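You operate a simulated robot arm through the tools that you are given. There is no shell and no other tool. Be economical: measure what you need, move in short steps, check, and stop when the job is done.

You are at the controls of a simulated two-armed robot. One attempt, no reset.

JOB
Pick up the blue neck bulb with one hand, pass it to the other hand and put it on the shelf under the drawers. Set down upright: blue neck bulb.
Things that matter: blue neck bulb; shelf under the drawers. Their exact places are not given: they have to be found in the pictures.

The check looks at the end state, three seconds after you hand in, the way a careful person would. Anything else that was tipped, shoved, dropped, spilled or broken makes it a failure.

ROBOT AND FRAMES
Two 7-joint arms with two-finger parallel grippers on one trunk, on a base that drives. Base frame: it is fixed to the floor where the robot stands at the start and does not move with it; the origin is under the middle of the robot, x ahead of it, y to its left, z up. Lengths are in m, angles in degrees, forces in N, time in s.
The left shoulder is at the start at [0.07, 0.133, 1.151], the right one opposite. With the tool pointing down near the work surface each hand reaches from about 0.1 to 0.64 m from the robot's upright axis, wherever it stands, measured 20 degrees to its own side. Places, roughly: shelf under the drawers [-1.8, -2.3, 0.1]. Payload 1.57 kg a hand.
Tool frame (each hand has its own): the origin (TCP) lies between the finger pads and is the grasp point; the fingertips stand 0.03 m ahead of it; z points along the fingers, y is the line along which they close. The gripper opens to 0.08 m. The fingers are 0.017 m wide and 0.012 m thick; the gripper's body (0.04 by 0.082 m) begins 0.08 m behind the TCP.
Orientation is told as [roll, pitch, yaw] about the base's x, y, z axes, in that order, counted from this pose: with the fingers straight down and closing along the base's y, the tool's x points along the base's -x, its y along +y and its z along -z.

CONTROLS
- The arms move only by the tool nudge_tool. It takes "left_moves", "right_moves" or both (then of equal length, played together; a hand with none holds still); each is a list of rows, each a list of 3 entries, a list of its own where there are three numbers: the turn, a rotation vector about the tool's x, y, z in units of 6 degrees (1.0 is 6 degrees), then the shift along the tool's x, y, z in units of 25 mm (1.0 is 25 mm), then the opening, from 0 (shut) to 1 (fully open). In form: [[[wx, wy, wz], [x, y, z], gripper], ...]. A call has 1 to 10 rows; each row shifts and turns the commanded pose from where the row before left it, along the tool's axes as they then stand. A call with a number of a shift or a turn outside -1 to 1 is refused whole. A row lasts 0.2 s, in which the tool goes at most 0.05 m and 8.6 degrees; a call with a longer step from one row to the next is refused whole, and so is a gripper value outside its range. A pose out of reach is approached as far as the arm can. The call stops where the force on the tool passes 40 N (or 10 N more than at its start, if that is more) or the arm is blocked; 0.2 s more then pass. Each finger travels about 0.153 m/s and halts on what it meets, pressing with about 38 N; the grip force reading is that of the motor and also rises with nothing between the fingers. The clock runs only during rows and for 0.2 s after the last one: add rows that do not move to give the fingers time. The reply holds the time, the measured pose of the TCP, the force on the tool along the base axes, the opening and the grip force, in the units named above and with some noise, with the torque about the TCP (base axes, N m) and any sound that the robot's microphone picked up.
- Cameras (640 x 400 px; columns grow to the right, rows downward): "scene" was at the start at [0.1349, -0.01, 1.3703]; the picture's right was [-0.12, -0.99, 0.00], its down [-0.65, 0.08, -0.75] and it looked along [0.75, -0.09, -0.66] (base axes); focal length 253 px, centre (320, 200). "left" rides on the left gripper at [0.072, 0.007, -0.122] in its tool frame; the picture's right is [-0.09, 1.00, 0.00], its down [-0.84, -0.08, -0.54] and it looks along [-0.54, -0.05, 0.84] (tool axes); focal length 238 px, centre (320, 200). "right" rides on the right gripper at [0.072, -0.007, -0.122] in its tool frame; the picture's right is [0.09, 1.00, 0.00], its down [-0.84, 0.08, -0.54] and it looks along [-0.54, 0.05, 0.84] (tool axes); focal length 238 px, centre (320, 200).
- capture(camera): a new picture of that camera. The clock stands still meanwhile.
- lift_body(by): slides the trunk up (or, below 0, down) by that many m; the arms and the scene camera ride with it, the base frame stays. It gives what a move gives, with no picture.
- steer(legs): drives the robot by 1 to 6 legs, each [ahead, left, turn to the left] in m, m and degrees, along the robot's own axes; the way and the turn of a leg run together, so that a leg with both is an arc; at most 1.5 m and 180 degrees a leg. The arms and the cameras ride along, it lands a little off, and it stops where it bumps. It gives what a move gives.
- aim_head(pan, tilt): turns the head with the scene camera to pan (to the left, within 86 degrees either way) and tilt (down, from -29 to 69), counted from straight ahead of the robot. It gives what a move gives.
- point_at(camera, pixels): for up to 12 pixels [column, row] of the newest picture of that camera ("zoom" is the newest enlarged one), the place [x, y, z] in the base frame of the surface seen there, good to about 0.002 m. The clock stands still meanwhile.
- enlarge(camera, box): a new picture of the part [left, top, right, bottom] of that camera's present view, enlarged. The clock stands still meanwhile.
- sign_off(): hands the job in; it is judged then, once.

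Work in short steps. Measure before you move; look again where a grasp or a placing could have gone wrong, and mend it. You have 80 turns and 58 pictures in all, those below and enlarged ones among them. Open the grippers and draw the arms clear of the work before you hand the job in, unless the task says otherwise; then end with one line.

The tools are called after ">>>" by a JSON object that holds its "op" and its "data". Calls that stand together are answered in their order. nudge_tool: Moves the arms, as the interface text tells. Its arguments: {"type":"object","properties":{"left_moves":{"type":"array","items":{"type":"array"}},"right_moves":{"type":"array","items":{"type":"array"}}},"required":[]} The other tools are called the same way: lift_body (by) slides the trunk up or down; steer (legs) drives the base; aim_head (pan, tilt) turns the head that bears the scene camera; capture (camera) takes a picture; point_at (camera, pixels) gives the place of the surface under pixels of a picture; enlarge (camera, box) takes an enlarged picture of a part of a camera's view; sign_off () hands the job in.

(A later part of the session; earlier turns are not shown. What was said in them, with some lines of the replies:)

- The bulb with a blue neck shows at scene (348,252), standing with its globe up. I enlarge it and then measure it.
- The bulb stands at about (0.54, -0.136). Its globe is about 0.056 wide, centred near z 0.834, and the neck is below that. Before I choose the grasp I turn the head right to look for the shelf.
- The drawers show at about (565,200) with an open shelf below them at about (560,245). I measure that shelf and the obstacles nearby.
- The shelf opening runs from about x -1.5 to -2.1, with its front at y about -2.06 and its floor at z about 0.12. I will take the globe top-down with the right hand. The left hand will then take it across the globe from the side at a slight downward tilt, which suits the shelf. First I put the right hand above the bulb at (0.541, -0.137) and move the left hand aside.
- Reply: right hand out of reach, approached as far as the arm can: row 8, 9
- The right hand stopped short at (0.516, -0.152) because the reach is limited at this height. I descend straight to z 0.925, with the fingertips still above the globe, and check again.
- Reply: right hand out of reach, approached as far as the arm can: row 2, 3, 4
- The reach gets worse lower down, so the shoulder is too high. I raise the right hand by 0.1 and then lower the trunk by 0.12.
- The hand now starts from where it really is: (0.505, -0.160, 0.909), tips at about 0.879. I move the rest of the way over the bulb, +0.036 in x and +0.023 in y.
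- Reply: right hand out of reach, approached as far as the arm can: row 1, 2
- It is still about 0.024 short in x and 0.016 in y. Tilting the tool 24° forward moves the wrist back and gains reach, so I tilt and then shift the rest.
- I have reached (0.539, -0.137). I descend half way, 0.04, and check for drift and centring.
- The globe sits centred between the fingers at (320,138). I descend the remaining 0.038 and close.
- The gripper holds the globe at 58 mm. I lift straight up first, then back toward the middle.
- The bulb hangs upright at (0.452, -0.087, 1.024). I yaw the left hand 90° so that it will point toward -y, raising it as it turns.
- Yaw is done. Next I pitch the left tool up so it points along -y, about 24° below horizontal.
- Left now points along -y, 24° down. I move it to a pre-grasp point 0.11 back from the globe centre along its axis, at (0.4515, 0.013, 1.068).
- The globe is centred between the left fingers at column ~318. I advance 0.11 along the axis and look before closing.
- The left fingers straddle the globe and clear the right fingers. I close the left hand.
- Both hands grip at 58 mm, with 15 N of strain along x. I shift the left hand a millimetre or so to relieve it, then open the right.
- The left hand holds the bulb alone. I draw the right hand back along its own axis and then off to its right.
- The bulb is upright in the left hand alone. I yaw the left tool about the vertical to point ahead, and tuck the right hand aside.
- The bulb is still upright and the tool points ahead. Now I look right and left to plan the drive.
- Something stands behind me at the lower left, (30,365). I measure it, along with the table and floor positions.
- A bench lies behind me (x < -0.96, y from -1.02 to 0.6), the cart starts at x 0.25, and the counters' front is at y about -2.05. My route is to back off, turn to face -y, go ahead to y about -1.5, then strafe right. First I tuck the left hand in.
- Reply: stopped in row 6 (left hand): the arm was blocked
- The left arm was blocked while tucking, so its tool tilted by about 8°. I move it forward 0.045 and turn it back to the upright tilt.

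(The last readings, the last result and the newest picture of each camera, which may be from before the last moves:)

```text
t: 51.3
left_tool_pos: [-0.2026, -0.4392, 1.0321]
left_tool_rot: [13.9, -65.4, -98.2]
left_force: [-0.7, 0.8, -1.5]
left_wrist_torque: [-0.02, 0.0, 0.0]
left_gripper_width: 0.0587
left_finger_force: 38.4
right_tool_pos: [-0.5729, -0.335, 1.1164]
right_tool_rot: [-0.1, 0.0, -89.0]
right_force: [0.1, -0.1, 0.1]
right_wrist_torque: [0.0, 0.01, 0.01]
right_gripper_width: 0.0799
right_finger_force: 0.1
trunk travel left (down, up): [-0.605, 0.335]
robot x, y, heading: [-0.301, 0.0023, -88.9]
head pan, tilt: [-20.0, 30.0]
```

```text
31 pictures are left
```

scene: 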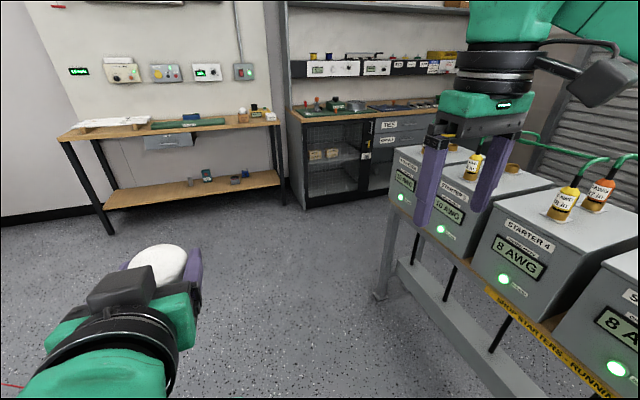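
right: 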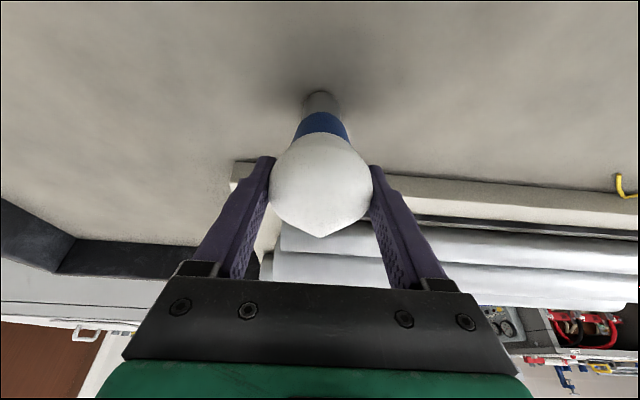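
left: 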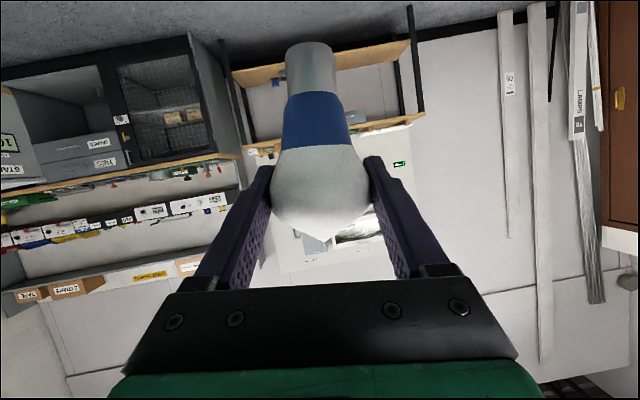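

The pitch is right now, but the tool is still rolled about 5.7° and yawed a little. I correct that and check.

>>> {"op": "nudge_tool", "data": {"left_moves": [[[0.45, -0.01, -0.32], [0, 0, 0], 0.5], [[0.45, -0.01, -0.32], [0, 0, 0], 0.5], [[0, 0, 0], [0, 0, 0], 0.5], [[0, 0, 0], [0, 0, 0], 0.5]]}}

>>> {"op": "capture", "data": {"camera": "left"}}

```text
t: 51.8
left_tool_pos: [-0.1956, -0.4403, 1.0354]
left_tool_rot: [8.9, -66.7, -94.6]
left_force: [0.7, 0.4, -0.4]
left_wrist_torque: [0.03, 0.0, 0.02]
left_gripper_width: 0.0585
left_finger_force: 38.5
right_tool_pos: [-0.5712, -0.3354, 1.1164]
right_tool_rot: [0.1, 0.0, -88.9]
right_force: [-1.2, 0.8, -0.2]
right_wrist_torque: [-0.01, -0.01, -0.01]
right_gripper_width: 0.0803
right_finger_force: 0.1
trunk travel left (down, up): [-0.605, 0.335]
robot x, y, heading: [-0.2979, 0.0009, -89.1]
head pan, tilt: [-20.0, 30.0]
stopped in row 2 (left hand): the arm was blocked; the commanded pose is now the measured one
```

```text
30 pictures are left
```

left: 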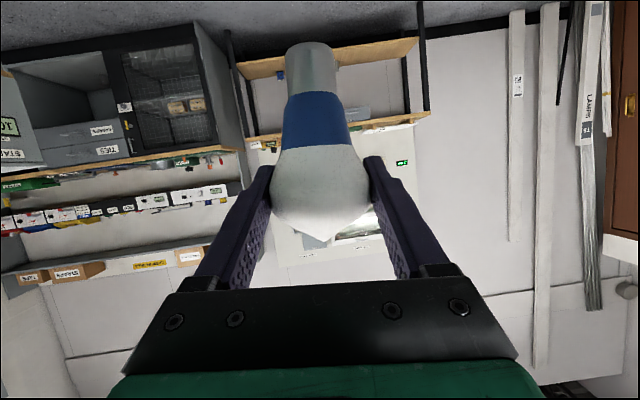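

It is blocked again, probably at a joint limit this close in. I move back toward the earlier free spot, forward and to the right, and then correct the turn.

>>> {"op": "nudge_tool", "data": {"left_moves": [[[0, 0, 0], [-0.2, -0.8, 0.35], 0.5], [[0, 0, 0], [-0.2, -0.8, 0.35], 0.5], [[0, 0, 0], [-0.2, -0.8, 0.35], 0.5], [[0, 0, 0], [-0.2, -0.8, 0.35], 0.5], [[0, 0, 0], [-0.2, -0.8, 0.35], 0.5], [[0, 0, 0], [0, 0, 0], 0.5]]}}

```text
t: 52.8
left_tool_pos: [-0.237, -0.4983, 1.0115]
left_tool_rot: [26.7, -65.0, -106.4]
left_force: [-0.2, 0.5, -0.8]
left_wrist_torque: [0.0, 0.0, -0.03]
left_gripper_width: 0.0584
left_finger_force: 37.5
right_tool_pos: [-0.5725, -0.3365, 1.1173]
right_tool_rot: [-0.1, 0.0, -88.9]
right_force: [0.2, -0.2, -0.3]
right_wrist_torque: [0.01, -0.01, 0.0]
right_gripper_width: 0.08
right_finger_force: 0.1
trunk travel left (down, up): [-0.605, 0.335]
robot x, y, heading: [-0.3026, -0.0016, -88.8]
head pan, tilt: [-20.0, 30.0]
stopped in row 5 (left hand): the arm was blocked; the commanded pose is now the measured one
```

The tool rolls when I only translate, so something is obstructing the arm. I look at the left arm.

>>> {"op": "aim_head", "data": {"pan": 25, "tilt": 50}}

>>> {"op": "capture", "data": {"camera": "scene"}}

```text
t: 53.9
left_tool_pos: [-0.2379, -0.4972, 1.0121]
left_tool_rot: [26.6, -64.9, -106.4]
left_force: [-0.1, 0.3, -1.7]
left_wrist_torque: [-0.02, 0.01, -0.03]
left_gripper_width: 0.0582
left_finger_force: 38.3
right_tool_pos: [-0.5722, -0.3361, 1.1168]
right_tool_rot: [0.0, 0.0, -88.9]
right_force: [-0.5, 0.9, 0.1]
right_wrist_torque: [-0.01, -0.03, 0.02]
right_gripper_width: 0.0799
right_finger_force: 0.0
trunk travel left (down, up): [-0.605, 0.335]
robot x, y, heading: [-0.3003, -0.0017, -88.9]
head pan, tilt: [25.0, 50.0]
```

```text
29 pictures are left
```

scene: 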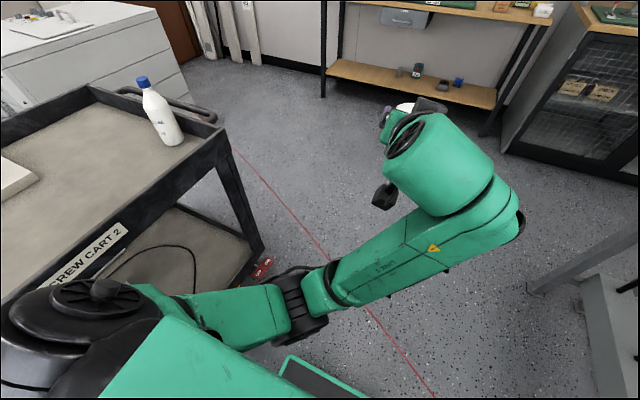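

The arm's elbow is low with the forearm running to the right, so pointing straight ahead over-bends the wrist. I turn the tool to 30° right of ahead, upright, while moving forward slightly.

>>> {"op": "nudge_tool", "data": {"left_moves": [[[0.905, -0.05, 0.117], [0, 0, 0.3], 0.5], [[0.905, -0.05, 0.117], [0, 0, 0.3], 0.5], [[0.905, -0.05, 0.117], [0, 0, 0.3], 0.5], [[0.905, -0.05, 0.117], [0, 0, 0.3], 0.5], [[0.905, -0.05, 0.117], [0, 0, 0.3], 0.5], [[0.905, -0.05, 0.117], [0, 0, 0.3], 0.5], [[0.905, -0.05, 0.117], [0, 0, 0.3], 0.5], [[0, 0, 0], [0, 0, 0], 0.5]]}}

>>> {"op": "capture", "data": {"camera": "left"}}

```text
t: 55.7
left_tool_pos: [-0.2431, -0.5457, 0.9921]
left_tool_rot: [-0.6, -66.0, -118.7]
left_force: [0.0, -0.2, -1.5]
left_wrist_torque: [-0.02, 0.02, -0.02]
left_gripper_width: 0.0582
left_finger_force: 37.7
right_tool_pos: [-0.5726, -0.3356, 1.1171]
right_tool_rot: [0.1, 0.0, -88.8]
right_force: [-0.2, -0.8, -1.0]
right_wrist_torque: [0.01, 0.03, 0.03]
right_gripper_width: 0.0801
right_finger_force: 0.0
trunk travel left (down, up): [-0.605, 0.335]
robot x, y, heading: [-0.3013, -0.0022, -89.1]
head pan, tilt: [25.0, 50.0]
```

```text
28 pictures are left
```

left: 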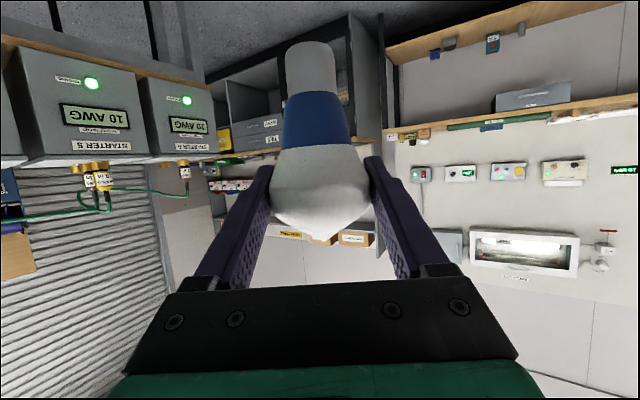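

The bulb is upright and unmoved in the grip. The tool now points 30° right of ahead, with the TCP 0.54 ahead. I raise the trunk by 0.15 to clear the counters and drive ahead to y about -1.5.

>>> {"op": "lift_body", "data": {"by": 0.15}}

>>> {"op": "steer", "data": {"legs": [[1.0, 0, -1], [0.5, 0, 0]]}}

>>> {"op": "aim_head", "data": {"pan": -60, "tilt": 35}}

>>> {"op": "capture", "data": {"camera": "scene"}}

```text
t: 57.5
left_tool_pos: [-0.2433, -0.5451, 1.1411]
left_tool_rot: [-0.2, -66.0, -118.7]
left_force: [-0.5, -0.2, -1.0]
left_wrist_torque: [0.02, 0.0, -0.04]
left_gripper_width: 0.0586
left_finger_force: 38.0
right_tool_pos: [-0.5724, -0.3361, 1.2659]
right_tool_rot: [-0.1, -0.1, -88.9]
right_force: [-0.1, 0.1, 0.4]
right_wrist_torque: [-0.01, 0.01, -0.01]
right_gripper_width: 0.0798
right_finger_force: 0.0
trunk travel left (down, up): [-0.755, 0.185]
robot x, y, heading: [-0.3032, 0.0002, -88.7]
head pan, tilt: [25.0, 50.0]
```

```text
t: 65.2
left_tool_pos: [-0.2514, -2.0435, 1.14]
left_tool_rot: [-0.2, -66.1, -120.0]
left_force: [0.2, 0.4, -1.1]
left_wrist_torque: [-0.03, -0.03, -0.01]
left_gripper_width: 0.0582
left_finger_force: 37.9
right_tool_pos: [-0.5755, -1.8276, 1.2661]
right_tool_rot: [0.0, 0.0, -90.0]
right_force: [0.6, -0.6, 0.1]
right_wrist_torque: [-0.01, -0.02, -0.02]
right_gripper_width: 0.0797
right_finger_force: 0.0
trunk travel left (down, up): [-0.755, 0.185]
robot x, y, heading: [-0.2967, -1.4991, -90.1]
head pan, tilt: [25.0, 50.0]
```

```text
t: 66.8
left_tool_pos: [-0.2511, -2.0431, 1.141]
left_tool_rot: [-0.3, -66.1, -120.0]
left_force: [-0.8, -0.8, -0.9]
left_wrist_torque: [0.01, -0.01, -0.01]
left_gripper_width: 0.0583
left_finger_force: 38.0
right_tool_pos: [-0.574, -1.8269, 1.2661]
right_tool_rot: [0.0, 0.0, -90.1]
right_force: [-0.8, 0.3, 0.4]
right_wrist_torque: [0.0, -0.01, 0.0]
right_gripper_width: 0.0797
right_finger_force: 0.1
trunk travel left (down, up): [-0.755, 0.185]
robot x, y, heading: [-0.2996, -1.4966, -90.1]
head pan, tilt: [-60.0, 35.0]
```

```text
27 pictures are left
```

scene: 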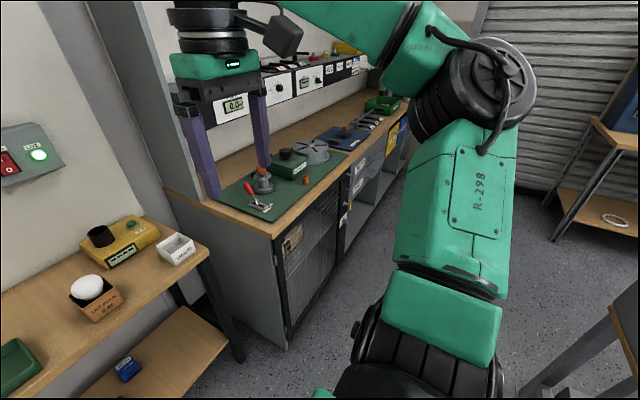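

A side panel rises at the cabinet's near end, around (150,150), and my left hand would pass in front of it. I measure its front edge and the cabinet.

>>> {"op": "point_at", "data": {"camera": "scene", "pixels": [[130, 100], [155, 180], [165, 195], [270, 238], [285, 345], [380, 190], [520, 390], [622, 300], [400, 150], [545, 200]]}}

```text
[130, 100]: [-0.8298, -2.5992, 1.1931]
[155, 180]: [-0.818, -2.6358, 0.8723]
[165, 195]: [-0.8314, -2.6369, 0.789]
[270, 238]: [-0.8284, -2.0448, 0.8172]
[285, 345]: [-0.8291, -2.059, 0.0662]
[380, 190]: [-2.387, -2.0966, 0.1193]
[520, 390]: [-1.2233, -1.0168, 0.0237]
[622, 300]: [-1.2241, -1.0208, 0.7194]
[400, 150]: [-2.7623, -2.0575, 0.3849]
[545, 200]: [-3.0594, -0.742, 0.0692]
```

The panel is set back and the way is clear. I strafe right in two legs to x about -1.8.

>>> {"op": "steer", "data": {"legs": [[0, -0.75, 0], [0, -0.75, 0]]}}

>>> {"op": "aim_head", "data": {"pan": 0, "tilt": 60}}

>>> {"op": "capture", "data": {"camera": "scene"}}

>>> {"op": "capture", "data": {"camera": "left"}}

```text
t: 74.5
left_tool_pos: [-1.7446, -2.0481, 1.1415]
left_tool_rot: [-0.5, -66.0, -119.6]
left_force: [0.2, -0.2, -1.0]
left_wrist_torque: [0.02, -0.01, 0.01]
left_gripper_width: 0.058
left_finger_force: 38.0
right_tool_pos: [-2.07, -1.8329, 1.2663]
right_tool_rot: [0.0, -0.1, -89.8]
right_force: [0.3, -0.6, 0.8]
right_wrist_torque: [0.01, 0.0, -0.01]
right_gripper_width: 0.0801
right_finger_force: 0.0
trunk travel left (down, up): [-0.755, 0.185]
robot x, y, heading: [-1.7953, -1.5019, -89.9]
head pan, tilt: [-60.0, 35.0]
```

```text
t: 75.8
left_tool_pos: [-1.7455, -2.0478, 1.141]
left_tool_rot: [-0.2, -66.0, -119.6]
left_force: [-1.0, -0.1, -1.6]
left_wrist_torque: [0.04, 0.01, -0.02]
left_gripper_width: 0.0583
left_finger_force: 38.0
right_tool_pos: [-2.0704, -1.8333, 1.2667]
right_tool_rot: [0.1, 0.1, -89.9]
right_force: [-0.4, 0.1, 0.6]
right_wrist_torque: [0.01, -0.02, -0.01]
right_gripper_width: 0.0801
right_finger_force: 0.0
trunk travel left (down, up): [-0.755, 0.185]
robot x, y, heading: [-1.7958, -1.5011, -89.8]
head pan, tilt: [0.0, 60.0]
```

```text
26 pictures are left
```

scene: 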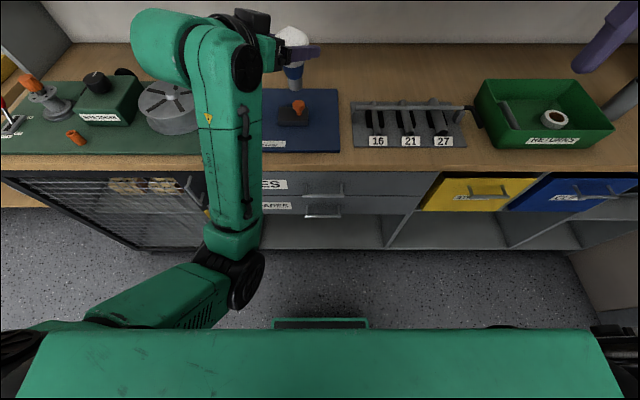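

```text
25 pictures are left
```

left: 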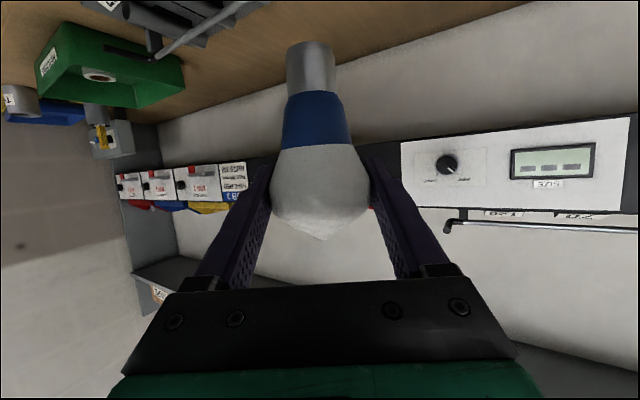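

I am in front of the drawers, with the shelf visible at (320,235). I measure the shelf floor, the drawer handles and the opening edges.

>>> {"op": "point_at", "data": {"camera": "scene", "pixels": [[320, 235], [300, 228], [350, 240], [385, 243], [400, 225], [320, 249], [322, 210], [370, 208], [280, 240], [320, 190], [340, 222]]}}

>>> {"op": "enlarge", "data": {"camera": "scene", "box": [200, 160, 440, 310]}}

```text
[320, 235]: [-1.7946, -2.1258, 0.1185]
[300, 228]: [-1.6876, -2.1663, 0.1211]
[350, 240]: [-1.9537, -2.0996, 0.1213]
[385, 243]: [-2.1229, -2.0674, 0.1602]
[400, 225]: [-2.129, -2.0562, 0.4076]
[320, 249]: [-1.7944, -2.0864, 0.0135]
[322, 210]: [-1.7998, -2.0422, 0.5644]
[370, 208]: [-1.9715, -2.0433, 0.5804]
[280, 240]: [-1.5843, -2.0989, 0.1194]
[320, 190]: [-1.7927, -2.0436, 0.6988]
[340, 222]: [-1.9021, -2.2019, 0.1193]
```

```text
2.67 times, centred on (320, 235) of scene
```

zoom: 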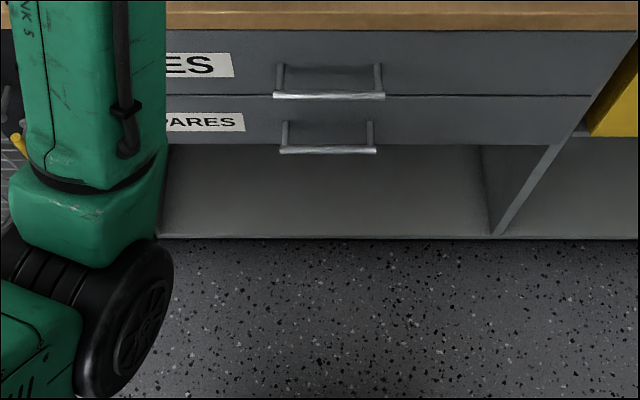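

The shelf floor is at z 0.12 with its front edge at y about -2.08, and the opening runs x -1.53 to -2.12. I back off 0.22 and lower the trunk by 0.70 in two stages.

>>> {"op": "steer", "data": {"legs": [[-0.22, 0, 0]]}}

>>> {"op": "lift_body", "data": {"by": -0.35}}

>>> {"op": "lift_body", "data": {"by": -0.35}}

>>> {"op": "aim_head", "data": {"pan": 0, "tilt": 40}}

>>> {"op": "capture", "data": {"camera": "scene"}}

```text
t: 77.5
left_tool_pos: [-1.7458, -1.8298, 1.1411]
left_tool_rot: [-0.5, -65.9, -119.5]
left_force: [-0.6, -0.3, -0.5]
left_wrist_torque: [0.02, 0.0, 0.01]
left_gripper_width: 0.0582
left_finger_force: 37.8
right_tool_pos: [-2.071, -1.6159, 1.2664]
right_tool_rot: [0.0, 0.1, -89.8]
right_force: [0.2, 0.1, 0.1]
right_wrist_torque: [0.05, -0.02, 0.01]
right_gripper_width: 0.08
right_finger_force: 0.1
trunk travel left (down, up): [-0.755, 0.185]
robot x, y, heading: [-1.7946, -1.2866, -90.2]
head pan, tilt: [0.0, 60.0]
```

```text
t: 80.9
left_tool_pos: [-1.7459, -1.8293, 0.7918]
left_tool_rot: [-0.4, -66.0, -119.6]
left_force: [-0.1, 0.6, -1.3]
left_wrist_torque: [0.01, 0.01, -0.04]
left_gripper_width: 0.0585
left_finger_force: 37.5
right_tool_pos: [-2.0709, -1.6139, 0.9175]
right_tool_rot: [-0.1, 0.1, -89.6]
right_force: [0.2, -0.2, 0.3]
right_wrist_torque: [0.0, -0.01, 0.0]
right_gripper_width: 0.0799
right_finger_force: 0.0
trunk travel left (down, up): [-0.405, 0.535]
robot x, y, heading: [-1.7958, -1.2778, -89.5]
head pan, tilt: [0.0, 60.0]
```

```text
t: 84.3
left_tool_pos: [-1.7457, -1.8277, 0.4441]
left_tool_rot: [0.3, -66.1, -120.2]
left_force: [-0.5, 0.2, -0.4]
left_wrist_torque: [-0.02, 0.03, 0.03]
left_gripper_width: 0.0586
left_finger_force: 37.5
right_tool_pos: [-2.0726, -1.6134, 0.5686]
right_tool_rot: [0.1, -0.2, -89.7]
right_force: [0.0, 0.4, 0.2]
right_wrist_torque: [0.01, 0.01, 0.0]
right_gripper_width: 0.0801
right_finger_force: 0.0
trunk travel left (down, up): [-0.055, 0.885]
robot x, y, heading: [-1.7944, -1.2835, -89.8]
head pan, tilt: [0.0, 60.0]
```

```text
t: 85.2
left_tool_pos: [-1.7455, -1.8271, 0.445]
left_tool_rot: [0.6, -66.2, -120.3]
left_force: [0.2, -0.3, -1.6]
left_wrist_torque: [0.0, -0.01, -0.01]
left_gripper_width: 0.0583
left_finger_force: 38.2
right_tool_pos: [-2.0728, -1.6135, 0.5677]
right_tool_rot: [0.2, -0.3, -89.8]
right_force: [-0.3, 0.0, 0.8]
right_wrist_torque: [-0.02, 0.02, -0.01]
right_gripper_width: 0.0798
right_finger_force: 0.0
trunk travel left (down, up): [-0.055, 0.885]
robot x, y, heading: [-1.7948, -1.2853, -89.9]
head pan, tilt: [0.0, 40.0]
```

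```text
23 pictures are left
```

scene: 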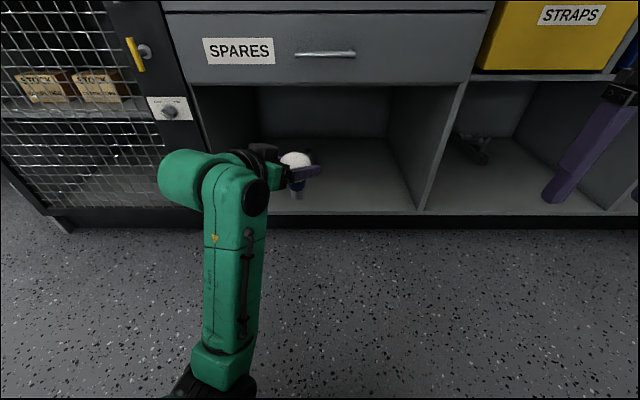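

The bulb shows at (295,165) in front of the opening, upright. I lower the left arm 0.10 at first to check that the arm tolerates it.

>>> {"op": "nudge_tool", "data": {"left_moves": [[[0, 0, 0], [0.914, 0, 0.407], 0.5], [[0, 0, 0], [0.914, 0, 0.407], 0.5], [[0, 0, 0], [0.914, 0, 0.407], 0.5], [[0, 0, 0], [0.914, 0, 0.407], 0.5], [[0, 0, 0], [0, 0, 0], 0.5]]}}

>>> {"op": "point_at", "data": {"camera": "scene", "pixels": [[330, 80], [330, 88], [325, 55], [350, 205], [350, 190], [350, 145], [185, 190], [195, 165], [205, 205]]}}

```text
t: 86.0
left_tool_pos: [-1.7741, -1.8258, 0.4878]
left_tool_rot: [3.4, -79.2, -125.4]
left_force: [0.4, 0.0, -0.7]
left_wrist_torque: [-0.04, 0.01, -0.01]
left_gripper_width: 0.0586
left_finger_force: 38.0
right_tool_pos: [-2.0739, -1.6027, 0.5792]
right_tool_rot: [0.5, -1.4, -89.8]
right_force: [-0.5, 0.0, -0.6]
right_wrist_torque: [0.02, -0.05, 0.04]
right_gripper_width: 0.0801
right_finger_force: 0.0
trunk travel left (down, up): [-0.055, 0.885]
robot x, y, heading: [-1.7945, -1.2808, -89.8]
head pan, tilt: [0.0, 40.0]
stopped in row 4 (left hand): the arm was blocked; the commanded pose is now the measured one
```

```text
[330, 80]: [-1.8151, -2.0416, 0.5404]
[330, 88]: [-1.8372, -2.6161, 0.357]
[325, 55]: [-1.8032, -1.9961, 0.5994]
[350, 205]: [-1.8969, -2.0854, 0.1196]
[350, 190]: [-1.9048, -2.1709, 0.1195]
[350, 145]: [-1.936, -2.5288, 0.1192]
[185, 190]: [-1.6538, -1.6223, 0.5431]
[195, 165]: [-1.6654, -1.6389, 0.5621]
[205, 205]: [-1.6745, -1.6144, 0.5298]
```

The hand went up and the whole robot pitched 1.4°, so the low elbow is pressing on the floor or the base. I raise the trunk by 0.25 to free it and look again.

>>> {"op": "lift_body", "data": {"by": 0.25}}

>>> {"op": "aim_head", "data": {"pan": 25, "tilt": 60}}

>>> {"op": "capture", "data": {"camera": "scene"}}

>>> {"op": "capture", "data": {"camera": "left"}}

```text
t: 88.6
left_tool_pos: [-1.7715, -1.8336, 0.7169]
left_tool_rot: [-1.6, -78.2, -120.5]
left_force: [-0.2, -0.1, 0.5]
left_wrist_torque: [-0.05, -0.03, 0.02]
left_gripper_width: 0.0583
left_finger_force: 37.8
right_tool_pos: [-2.0715, -1.6147, 0.8163]
right_tool_rot: [-0.1, 0.0, -89.7]
right_force: [0.5, -0.8, 0.8]
right_wrist_torque: [0.0, 0.02, 0.0]
right_gripper_width: 0.0802
right_finger_force: 0.1
trunk travel left (down, up): [-0.305, 0.635]
robot x, y, heading: [-1.7946, -1.282, -89.7]
head pan, tilt: [0.0, 40.0]
```

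```text
t: 89.5
left_tool_pos: [-1.7709, -1.833, 0.7162]
left_tool_rot: [-1.6, -78.1, -120.5]
left_force: [-1.1, 0.8, -0.5]
left_wrist_torque: [-0.01, 0.0, 0.0]
left_gripper_width: 0.0586
left_finger_force: 37.8
right_tool_pos: [-2.0708, -1.6141, 0.8172]
right_tool_rot: [0.0, 0.0, -89.7]
right_force: [1.2, -0.4, 0.4]
right_wrist_torque: [0.04, 0.01, 0.01]
right_gripper_width: 0.08
right_finger_force: 0.0
trunk travel left (down, up): [-0.305, 0.635]
robot x, y, heading: [-1.7925, -1.2826, -90.0]
head pan, tilt: [25.0, 60.0]
```

```text
22 pictures are left
```

scene: 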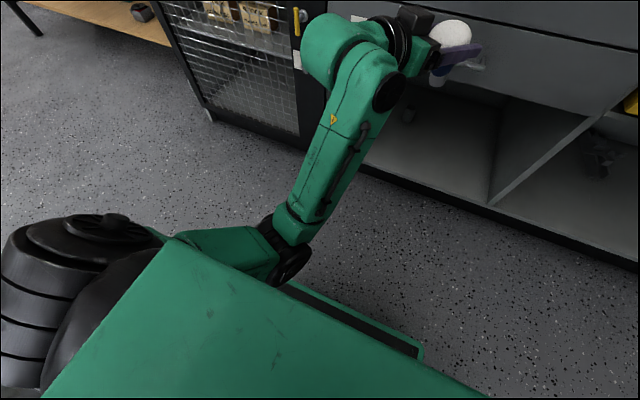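

```text
21 pictures are left
```

left: 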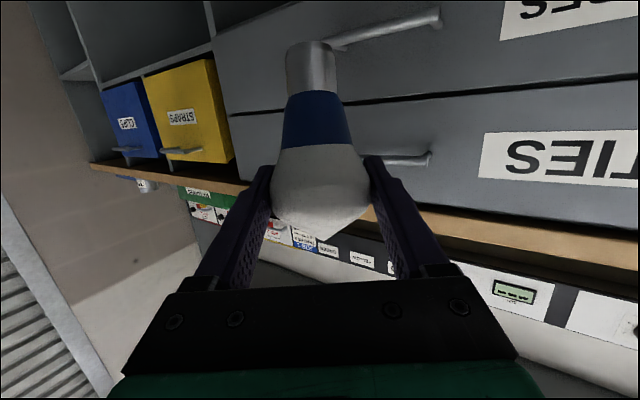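

The elbow at (285,250) sits just above the front of my own base at (380,330). I measure both.

>>> {"op": "point_at", "data": {"camera": "scene", "pixels": [[280, 230], [300, 255], [290, 275], [370, 320], [415, 350], [220, 250], [340, 60], [345, 130], [90, 225]]}}

```text
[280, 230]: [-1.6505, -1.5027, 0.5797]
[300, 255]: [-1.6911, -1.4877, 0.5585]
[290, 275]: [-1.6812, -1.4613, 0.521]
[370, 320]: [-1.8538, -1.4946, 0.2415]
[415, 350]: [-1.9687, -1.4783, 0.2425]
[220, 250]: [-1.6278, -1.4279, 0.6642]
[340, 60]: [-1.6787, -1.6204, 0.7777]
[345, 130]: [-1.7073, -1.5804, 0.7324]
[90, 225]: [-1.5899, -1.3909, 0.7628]
```

My base front tops out at z 0.24, and the elbow is at about 0.5. With the trunk at this height I restore the tool pitch by +12° and reach down with the arm, 0.20 to begin.

>>> {"op": "nudge_tool", "data": {"left_moves": [[[0, 1, 0], [0, 0, 0], 0.5], [[0, 1, 0], [0, 0, 0], 0.5], [[0, 0, 0], [0.914, 0, 0.407], 0.5], [[0, 0, 0], [0.914, 0, 0.407], 0.5], [[0, 0, 0], [0.914, 0, 0.407], 0.5], [[0, 0, 0], [0.914, 0, 0.407], 0.5], [[0, 0, 0], [0.914, 0, 0.407], 0.5], [[0, 0, 0], [0.914, 0, 0.407], 0.5], [[0, 0, 0], [0.914, 0, 0.407], 0.5], [[0, 0, 0], [0.914, 0, 0.407], 0.5]]}}

```text
t: 91.7
left_tool_pos: [-1.7711, -1.8339, 0.5159]
left_tool_rot: [-0.7, -66.2, -121.3]
left_force: [-0.1, 0.3, -1.0]
left_wrist_torque: [-0.02, 0.03, 0.03]
left_gripper_width: 0.0586
left_finger_force: 37.7
right_tool_pos: [-2.0702, -1.6147, 0.8176]
right_tool_rot: [0.0, 0.0, -89.7]
right_force: [0.0, 0.3, -0.9]
right_wrist_torque: [0.02, 0.0, 0.03]
right_gripper_width: 0.0801
right_finger_force: 0.1
trunk travel left (down, up): [-0.305, 0.635]
robot x, y, heading: [-1.7941, -1.282, -89.6]
head pan, tilt: [25.0, 60.0]
```

That was clean. I continue down another 0.20.

>>> {"op": "nudge_tool", "data": {"left_moves": [[[0, 0, 0], [0.914, 0, 0.407], 0.5], [[0, 0, 0], [0.914, 0, 0.407], 0.5], [[0, 0, 0], [0.914, 0, 0.407], 0.5], [[0, 0, 0], [0.914, 0, 0.407], 0.5], [[0, 0, 0], [0.914, 0, 0.407], 0.5], [[0, 0, 0], [0.914, 0, 0.407], 0.5], [[0, 0, 0], [0.914, 0, 0.407], 0.5], [[0, 0, 0], [0.914, 0, 0.407], 0.5], [[0, 0, 0], [0, 0, 0], 0.5]]}}

>>> {"op": "capture", "data": {"camera": "scene"}}

```text
t: 93.7
left_tool_pos: [-1.7729, -1.8331, 0.3152]
left_tool_rot: [-0.8, -66.1, -121.4]
left_force: [0.6, -0.2, -0.8]
left_wrist_torque: [0.0, -0.02, 0.0]
left_gripper_width: 0.0582
left_finger_force: 38.0
right_tool_pos: [-2.0707, -1.6148, 0.8168]
right_tool_rot: [0.0, -0.1, -89.6]
right_force: [-0.5, 1.0, -0.6]
right_wrist_torque: [-0.01, -0.01, 0.0]
right_gripper_width: 0.0799
right_finger_force: 0.1
trunk travel left (down, up): [-0.305, 0.635]
robot x, y, heading: [-1.7941, -1.2808, -89.6]
head pan, tilt: [25.0, 60.0]
```

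```text
20 pictures are left
```

scene: 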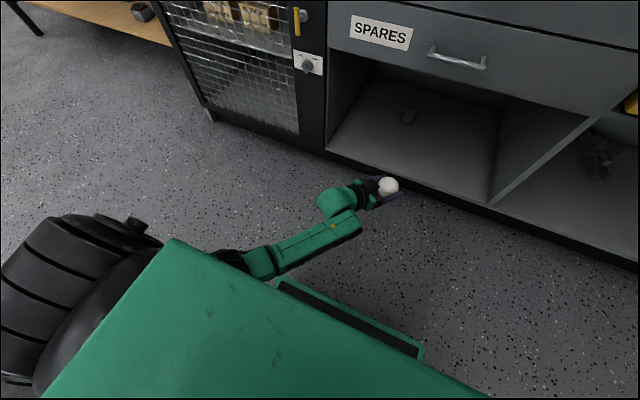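

A small object sits at the shelf's back left, (408,113). My spot is at the front centre, clear of it. I lower 0.08 more and tuck the right hand back 0.08 so that it clears the drawer handles when I drive in.

>>> {"op": "nudge_tool", "data": {"left_moves": [[[0, 0, 0], [0.731, 0, 0.326], 0.5], [[0, 0, 0], [0.731, 0, 0.326], 0.5], [[0, 0, 0], [0.731, 0, 0.326], 0.5], [[0, 0, 0], [0.731, 0, 0.326], 0.5], [[0, 0, 0], [0, 0, 0], 0.5]], "right_moves": [[[0, 0, 0], [0.8, 0, 0], 1], [[0, 0, 0], [0.8, 0, 0], 1], [[0, 0, 0], [0.8, 0, 0], 1], [[0, 0, 0], [0.8, 0, 0], 1], [[0, 0, 0], [0, 0, 0], 1]]}}

>>> {"op": "point_at", "data": {"camera": "scene", "pixels": [[408, 113], [420, 160], [240, 260], [270, 265], [325, 205]]}}

>>> {"op": "capture", "data": {"camera": "left"}}

```text
t: 94.9
left_tool_pos: [-1.7738, -1.8335, 0.2346]
left_tool_rot: [-0.9, -66.1, -121.3]
left_force: [0.3, -0.3, -0.6]
left_wrist_torque: [-0.01, 0.02, -0.01]
left_gripper_width: 0.0583
left_finger_force: 38.0
right_tool_pos: [-2.071, -1.5347, 0.8169]
right_tool_rot: [0.1, -0.1, -89.7]
right_force: [0.0, 0.6, -0.4]
right_wrist_torque: [0.01, 0.0, 0.02]
right_gripper_width: 0.0801
right_finger_force: 0.1
trunk travel left (down, up): [-0.305, 0.635]
robot x, y, heading: [-1.7965, -1.2859, -89.7]
head pan, tilt: [25.0, 60.0]
```

```text
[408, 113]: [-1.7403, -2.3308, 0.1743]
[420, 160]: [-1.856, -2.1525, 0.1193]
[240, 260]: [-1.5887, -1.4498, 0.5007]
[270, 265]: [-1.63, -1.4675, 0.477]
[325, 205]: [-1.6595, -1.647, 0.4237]
```

```text
19 pictures are left
```

left: 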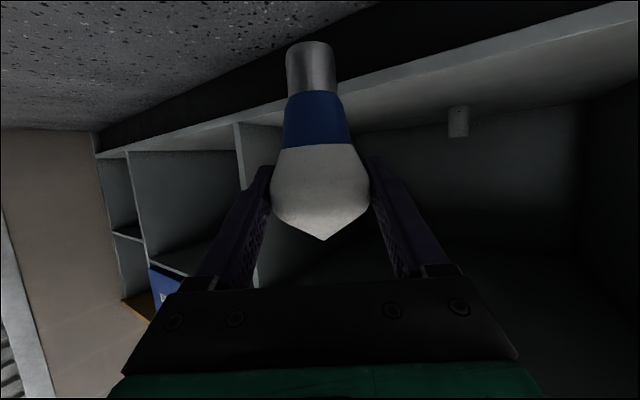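

The small cylinder appears in the left view at (458,120). I measure its place and the shelf edge before driving in.

>>> {"op": "point_at", "data": {"camera": "left", "pixels": [[458, 110], [458, 133], [450, 122], [467, 122], [200, 140], [420, 90], [310, 50], [310, 85]]}}

```text
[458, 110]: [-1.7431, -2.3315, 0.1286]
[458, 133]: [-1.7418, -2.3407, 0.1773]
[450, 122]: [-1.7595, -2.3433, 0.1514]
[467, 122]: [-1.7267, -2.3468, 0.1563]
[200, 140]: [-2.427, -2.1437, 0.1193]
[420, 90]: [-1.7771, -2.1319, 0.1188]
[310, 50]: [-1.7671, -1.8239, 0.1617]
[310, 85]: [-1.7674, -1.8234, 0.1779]
```

The cylinder is at (-1.743, -2.35), 0.06 tall, and the bulb's base is at z about 0.158. I shift right 0.06 and drive ahead 0.33 so the bulb ends near (-1.83, -2.165).

>>> {"op": "steer", "data": {"legs": [[0, -0.06, 0], [0.2, 0, 0], [0.13, 0, 0]]}}

>>> {"op": "capture", "data": {"camera": "left"}}

>>> {"op": "capture", "data": {"camera": "scene"}}

```text
t: 98.0
left_tool_pos: [-1.8319, -2.1652, 0.2348]
left_tool_rot: [-1.0, -66.0, -121.3]
left_force: [0.0, 0.1, -0.9]
left_wrist_torque: [0.04, 0.01, 0.02]
left_gripper_width: 0.0583
left_finger_force: 37.7
right_tool_pos: [-2.1294, -1.866, 0.8159]
right_tool_rot: [0.0, 0.0, -89.7]
right_force: [-0.8, 0.8, -0.5]
right_wrist_torque: [0.02, 0.01, 0.02]
right_gripper_width: 0.0799
right_finger_force: 0.0
trunk travel left (down, up): [-0.305, 0.635]
robot x, y, heading: [-1.8533, -1.6139, -89.5]
head pan, tilt: [25.0, 60.0]
```

```text
18 pictures are left
```

left: 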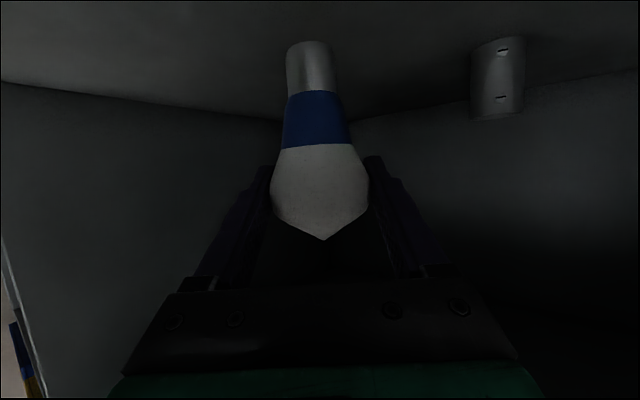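

```text
17 pictures are left
```

scene: 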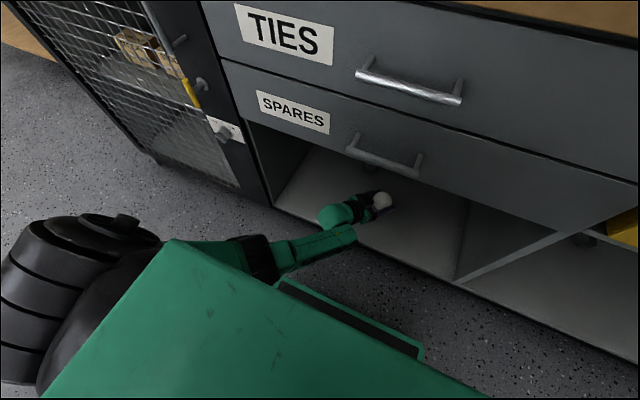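

The bulb is inside the opening, upright, with its base about 0.038 above the shelf. I lower it 0.03 gently.

>>> {"op": "nudge_tool", "data": {"left_moves": [[[0, 0, 0], [0.366, 0, 0.163], 0.5], [[0, 0, 0], [0.366, 0, 0.163], 0.5], [[0, 0, 0], [0.366, 0, 0.163], 0.5], [[0, 0, 0], [0, 0, 0], 0.5]]}}

>>> {"op": "enlarge", "data": {"camera": "left", "box": [200, 0, 440, 150]}}

```text
t: 99.0
left_tool_pos: [-1.8314, -2.1648, 0.2147]
left_tool_rot: [-0.6, -66.1, -121.3]
left_force: [0.3, -0.1, -1.4]
left_wrist_torque: [-0.01, 0.01, 0.01]
left_gripper_width: 0.0579
left_finger_force: 37.7
left hand out of reach, approached as far as the arm can: row 3
right_tool_pos: [-2.1282, -1.866, 0.8175]
right_tool_rot: [-0.1, 0.0, -89.7]
right_force: [0.0, 0.6, 0.8]
right_wrist_torque: [0.0, 0.01, 0.0]
right_gripper_width: 0.0801
right_finger_force: 0.0
trunk travel left (down, up): [-0.305, 0.635]
robot x, y, heading: [-1.8533, -1.6172, -89.6]
head pan, tilt: [25.0, 60.0]
```

```text
2.67 times, centred on (320, 75) of left
```

zoom: 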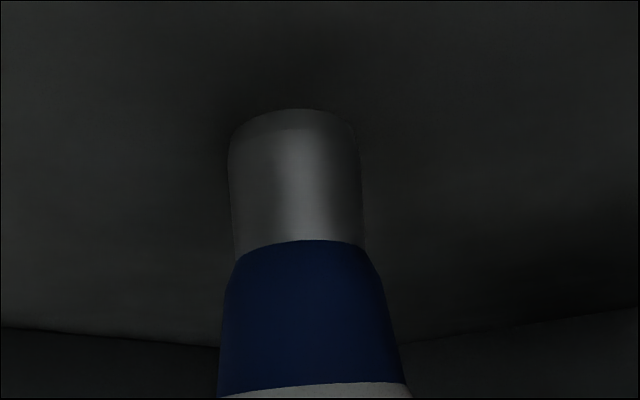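

The arm has reached its limit downward, at z 0.215, so I lower with the trunk. The elbow has ample clearance over the base.

>>> {"op": "lift_body", "data": {"by": -0.012}}

>>> {"op": "point_at", "data": {"camera": "zoom", "pixels": [[295, 115], [295, 180], [295, 60], [420, 60], [150, 60]]}}

```text
t: 99.5
left_tool_pos: [-1.8324, -2.164, 0.2021]
left_tool_rot: [-0.8, -66.2, -121.3]
left_force: [0.9, 0.1, -1.4]
left_wrist_torque: [-0.03, 0.03, -0.01]
left_gripper_width: 0.0582
left_finger_force: 38.2
right_tool_pos: [-2.1286, -1.8656, 0.805]
right_tool_rot: [0.1, 0.0, -89.7]
right_force: [-0.8, 0.0, 0.4]
right_wrist_torque: [0.02, 0.01, 0.01]
right_gripper_width: 0.0801
right_finger_force: 0.0
trunk travel left (down, up): [-0.293, 0.647]
robot x, y, heading: [-1.8479, -1.6175, -89.6]
head pan, tilt: [25.0, 60.0]
```

```text
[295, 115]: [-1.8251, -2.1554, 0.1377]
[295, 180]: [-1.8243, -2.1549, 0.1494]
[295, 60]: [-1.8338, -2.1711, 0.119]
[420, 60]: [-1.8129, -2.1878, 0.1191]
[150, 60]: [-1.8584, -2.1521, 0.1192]
```

The base should now be about 5 mm above the shelf (floor at 0.119). I lower 0.004, then 0.002, watching the force.

>>> {"op": "lift_body", "data": {"by": -0.004}}

>>> {"op": "lift_body", "data": {"by": -0.002}}

```text
t: 100.1
left_tool_pos: [-1.8314, -2.1636, 0.198]
left_tool_rot: [-0.8, -66.1, -121.3]
left_force: [0.3, -0.3, -0.9]
left_wrist_torque: [0.03, -0.01, 0.01]
left_gripper_width: 0.0582
left_finger_force: 38.2
right_tool_pos: [-2.129, -1.8661, 0.8001]
right_tool_rot: [0.0, 0.0, -89.7]
right_force: [1.0, -0.3, -0.1]
right_wrist_torque: [0.02, -0.02, 0.0]
right_gripper_width: 0.08
right_finger_force: 0.0
trunk travel left (down, up): [-0.289, 0.651]
robot x, y, heading: [-1.8508, -1.6134, -89.7]
head pan, tilt: [25.0, 60.0]
```

```text
t: 100.6
left_tool_pos: [-1.8303, -2.1643, 0.1973]
left_tool_rot: [-0.7, -66.1, -121.4]
left_force: [0.1, -0.1, 2.3]
left_wrist_torque: [0.01, -0.02, 0.01]
left_gripper_width: 0.0585
left_finger_force: 38.0
right_tool_pos: [-2.1291, -1.866, 0.7994]
right_tool_rot: [-0.1, 0.0, -89.7]
right_force: [-0.1, -0.3, 0.2]
right_wrist_torque: [0.01, 0.0, -0.02]
right_gripper_width: 0.0802
right_finger_force: 0.0
trunk travel left (down, up): [-0.287, 0.653]
robot x, y, heading: [-1.856, -1.6135, -89.7]
head pan, tilt: [25.0, 60.0]
```

The vertical force rose from about -1 to +2.3 N, so the base is touching. I open the left hand slowly.

>>> {"op": "nudge_tool", "data": {"left_moves": [[[0, 0, 0], [0, 0, 0], 0.72], [[0, 0, 0], [0, 0, 0], 0.76], [[0, 0, 0], [0, 0, 0], 0.85], [[0, 0, 0], [0, 0, 0], 1], [[0, 0, 0], [0, 0, 0], 1]]}}

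>>> {"op": "capture", "data": {"camera": "left"}}

```text
t: 101.8
left_tool_pos: [-1.8319, -2.1646, 0.1978]
left_tool_rot: [-0.8, -66.1, -121.3]
left_force: [-1.0, 0.5, 0.5]
left_wrist_torque: [0.01, 0.01, 0.02]
left_gripper_width: 0.0799
left_finger_force: 0.0
right_tool_pos: [-2.1292, -1.8663, 0.799]
right_tool_rot: [0.0, 0.1, -89.7]
right_force: [-0.3, 0.0, 0.5]
right_wrist_torque: [0.01, 0.0, 0.0]
right_gripper_width: 0.0801
right_finger_force: 0.1
trunk travel left (down, up): [-0.287, 0.653]
robot x, y, heading: [-1.8495, -1.6137, -89.6]
head pan, tilt: [25.0, 60.0]
```

```text
15 pictures are left
```

left: 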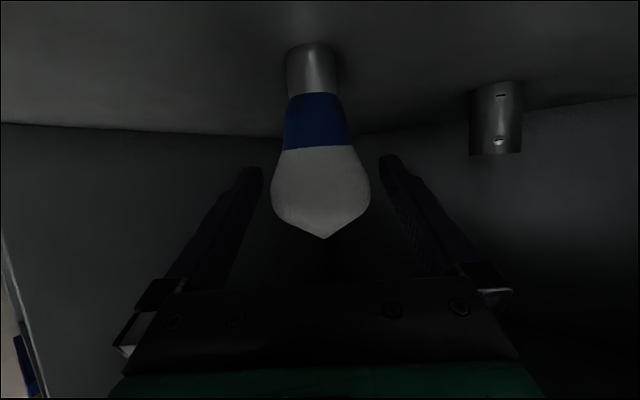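

The bulb stands upright and free. I withdraw along the tool axis by 0.09.

>>> {"op": "nudge_tool", "data": {"left_moves": [[[0, 0, 0], [0, 0, -0.6], 1], [[0, 0, 0], [0, 0, -0.6], 1], [[0, 0, 0], [0, 0, -0.6], 1], [[0, 0, 0], [0, 0, -0.6], 1], [[0, 0, 0], [0, 0, -0.6], 1], [[0, 0, 0], [0, 0, -0.6], 1], [[0, 0, 0], [0, 0, 0], 1]]}}

>>> {"op": "capture", "data": {"camera": "left"}}

```text
t: 103.4
left_tool_pos: [-1.7883, -2.0939, 0.2322]
left_tool_rot: [-0.8, -66.1, -121.4]
left_force: [-0.5, -0.4, -0.6]
left_wrist_torque: [0.01, 0.01, -0.03]
left_gripper_width: 0.08
left_finger_force: 0.1
right_tool_pos: [-2.1291, -1.8668, 0.7986]
right_tool_rot: [0.2, 0.0, -89.6]
right_force: [0.2, 0.7, -0.3]
right_wrist_torque: [0.01, 0.0, 0.0]
right_gripper_width: 0.0801
right_finger_force: 0.0
trunk travel left (down, up): [-0.287, 0.653]
robot x, y, heading: [-1.8498, -1.6155, -89.7]
head pan, tilt: [25.0, 60.0]
```

```text
14 pictures are left
```

left: 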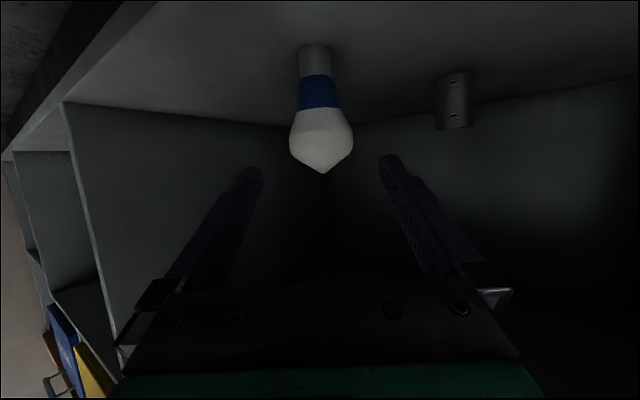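

The hand is clear of the bulb. I drive straight back 0.32 to where I stood before and take a final look.

>>> {"op": "steer", "data": {"legs": [[-0.32, 0, 0]]}}

>>> {"op": "aim_head", "data": {"pan": 0, "tilt": 45}}

>>> {"op": "capture", "data": {"camera": "scene"}}

>>> {"op": "enlarge", "data": {"camera": "left", "box": [220, 60, 460, 210]}}

```text
t: 105.5
left_tool_pos: [-1.7891, -1.7737, 0.2334]
left_tool_rot: [-0.8, -66.1, -121.2]
left_force: [-0.4, -0.4, 0.5]
left_wrist_torque: [-0.01, 0.01, -0.01]
left_gripper_width: 0.0804
left_finger_force: 0.0
right_tool_pos: [-2.1308, -1.5461, 0.7986]
right_tool_rot: [0.1, 0.1, -89.7]
right_force: [0.5, -0.7, 0.1]
right_wrist_torque: [-0.01, -0.01, 0.0]
right_gripper_width: 0.0797
right_finger_force: 0.1
trunk travel left (down, up): [-0.287, 0.653]
robot x, y, heading: [-1.8566, -1.2962, -89.7]
head pan, tilt: [25.0, 60.0]
```

```text
t: 106.4
left_tool_pos: [-1.7896, -1.7739, 0.2329]
left_tool_rot: [-0.7, -66.1, -121.3]
left_force: [0.1, 0.4, -0.1]
left_wrist_torque: [-0.01, -0.01, -0.02]
left_gripper_width: 0.0798
left_finger_force: 0.0
right_tool_pos: [-2.1303, -1.5456, 0.7986]
right_tool_rot: [-0.1, 0.1, -89.6]
right_force: [-0.3, -0.2, -0.2]
right_wrist_torque: [0.01, -0.03, 0.01]
right_gripper_width: 0.0802
right_finger_force: 0.1
trunk travel left (down, up): [-0.287, 0.653]
robot x, y, heading: [-1.8558, -1.297, -89.7]
head pan, tilt: [0.0, 45.0]
```

```text
13 pictures are left
```

scene: 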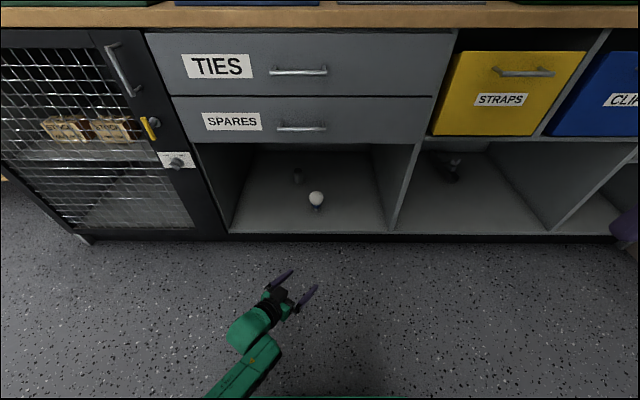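

```text
2.67 times, centred on (340, 135) of left
```

zoom: 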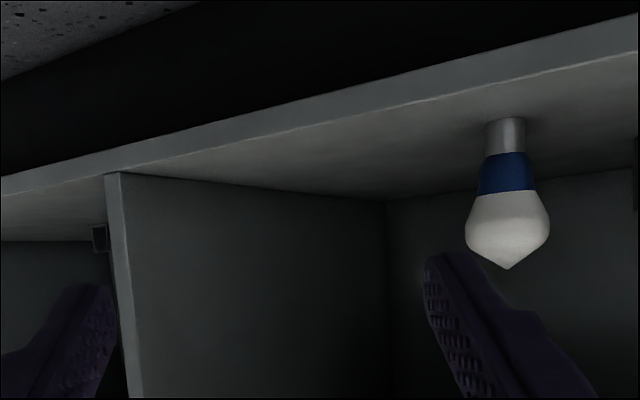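

The bulb stands upright on the shelf at scene (316,198). Both hands are open and clear, and nothing nearby has been disturbed, so I hand in.

>>> {"op": "sign_off", "data": {}}

```text
The job is handed in.
```

The blue neck bulb was picked up with the right hand, passed to the left, and set down upright on the shelf under the drawers, with both grippers open and clear.
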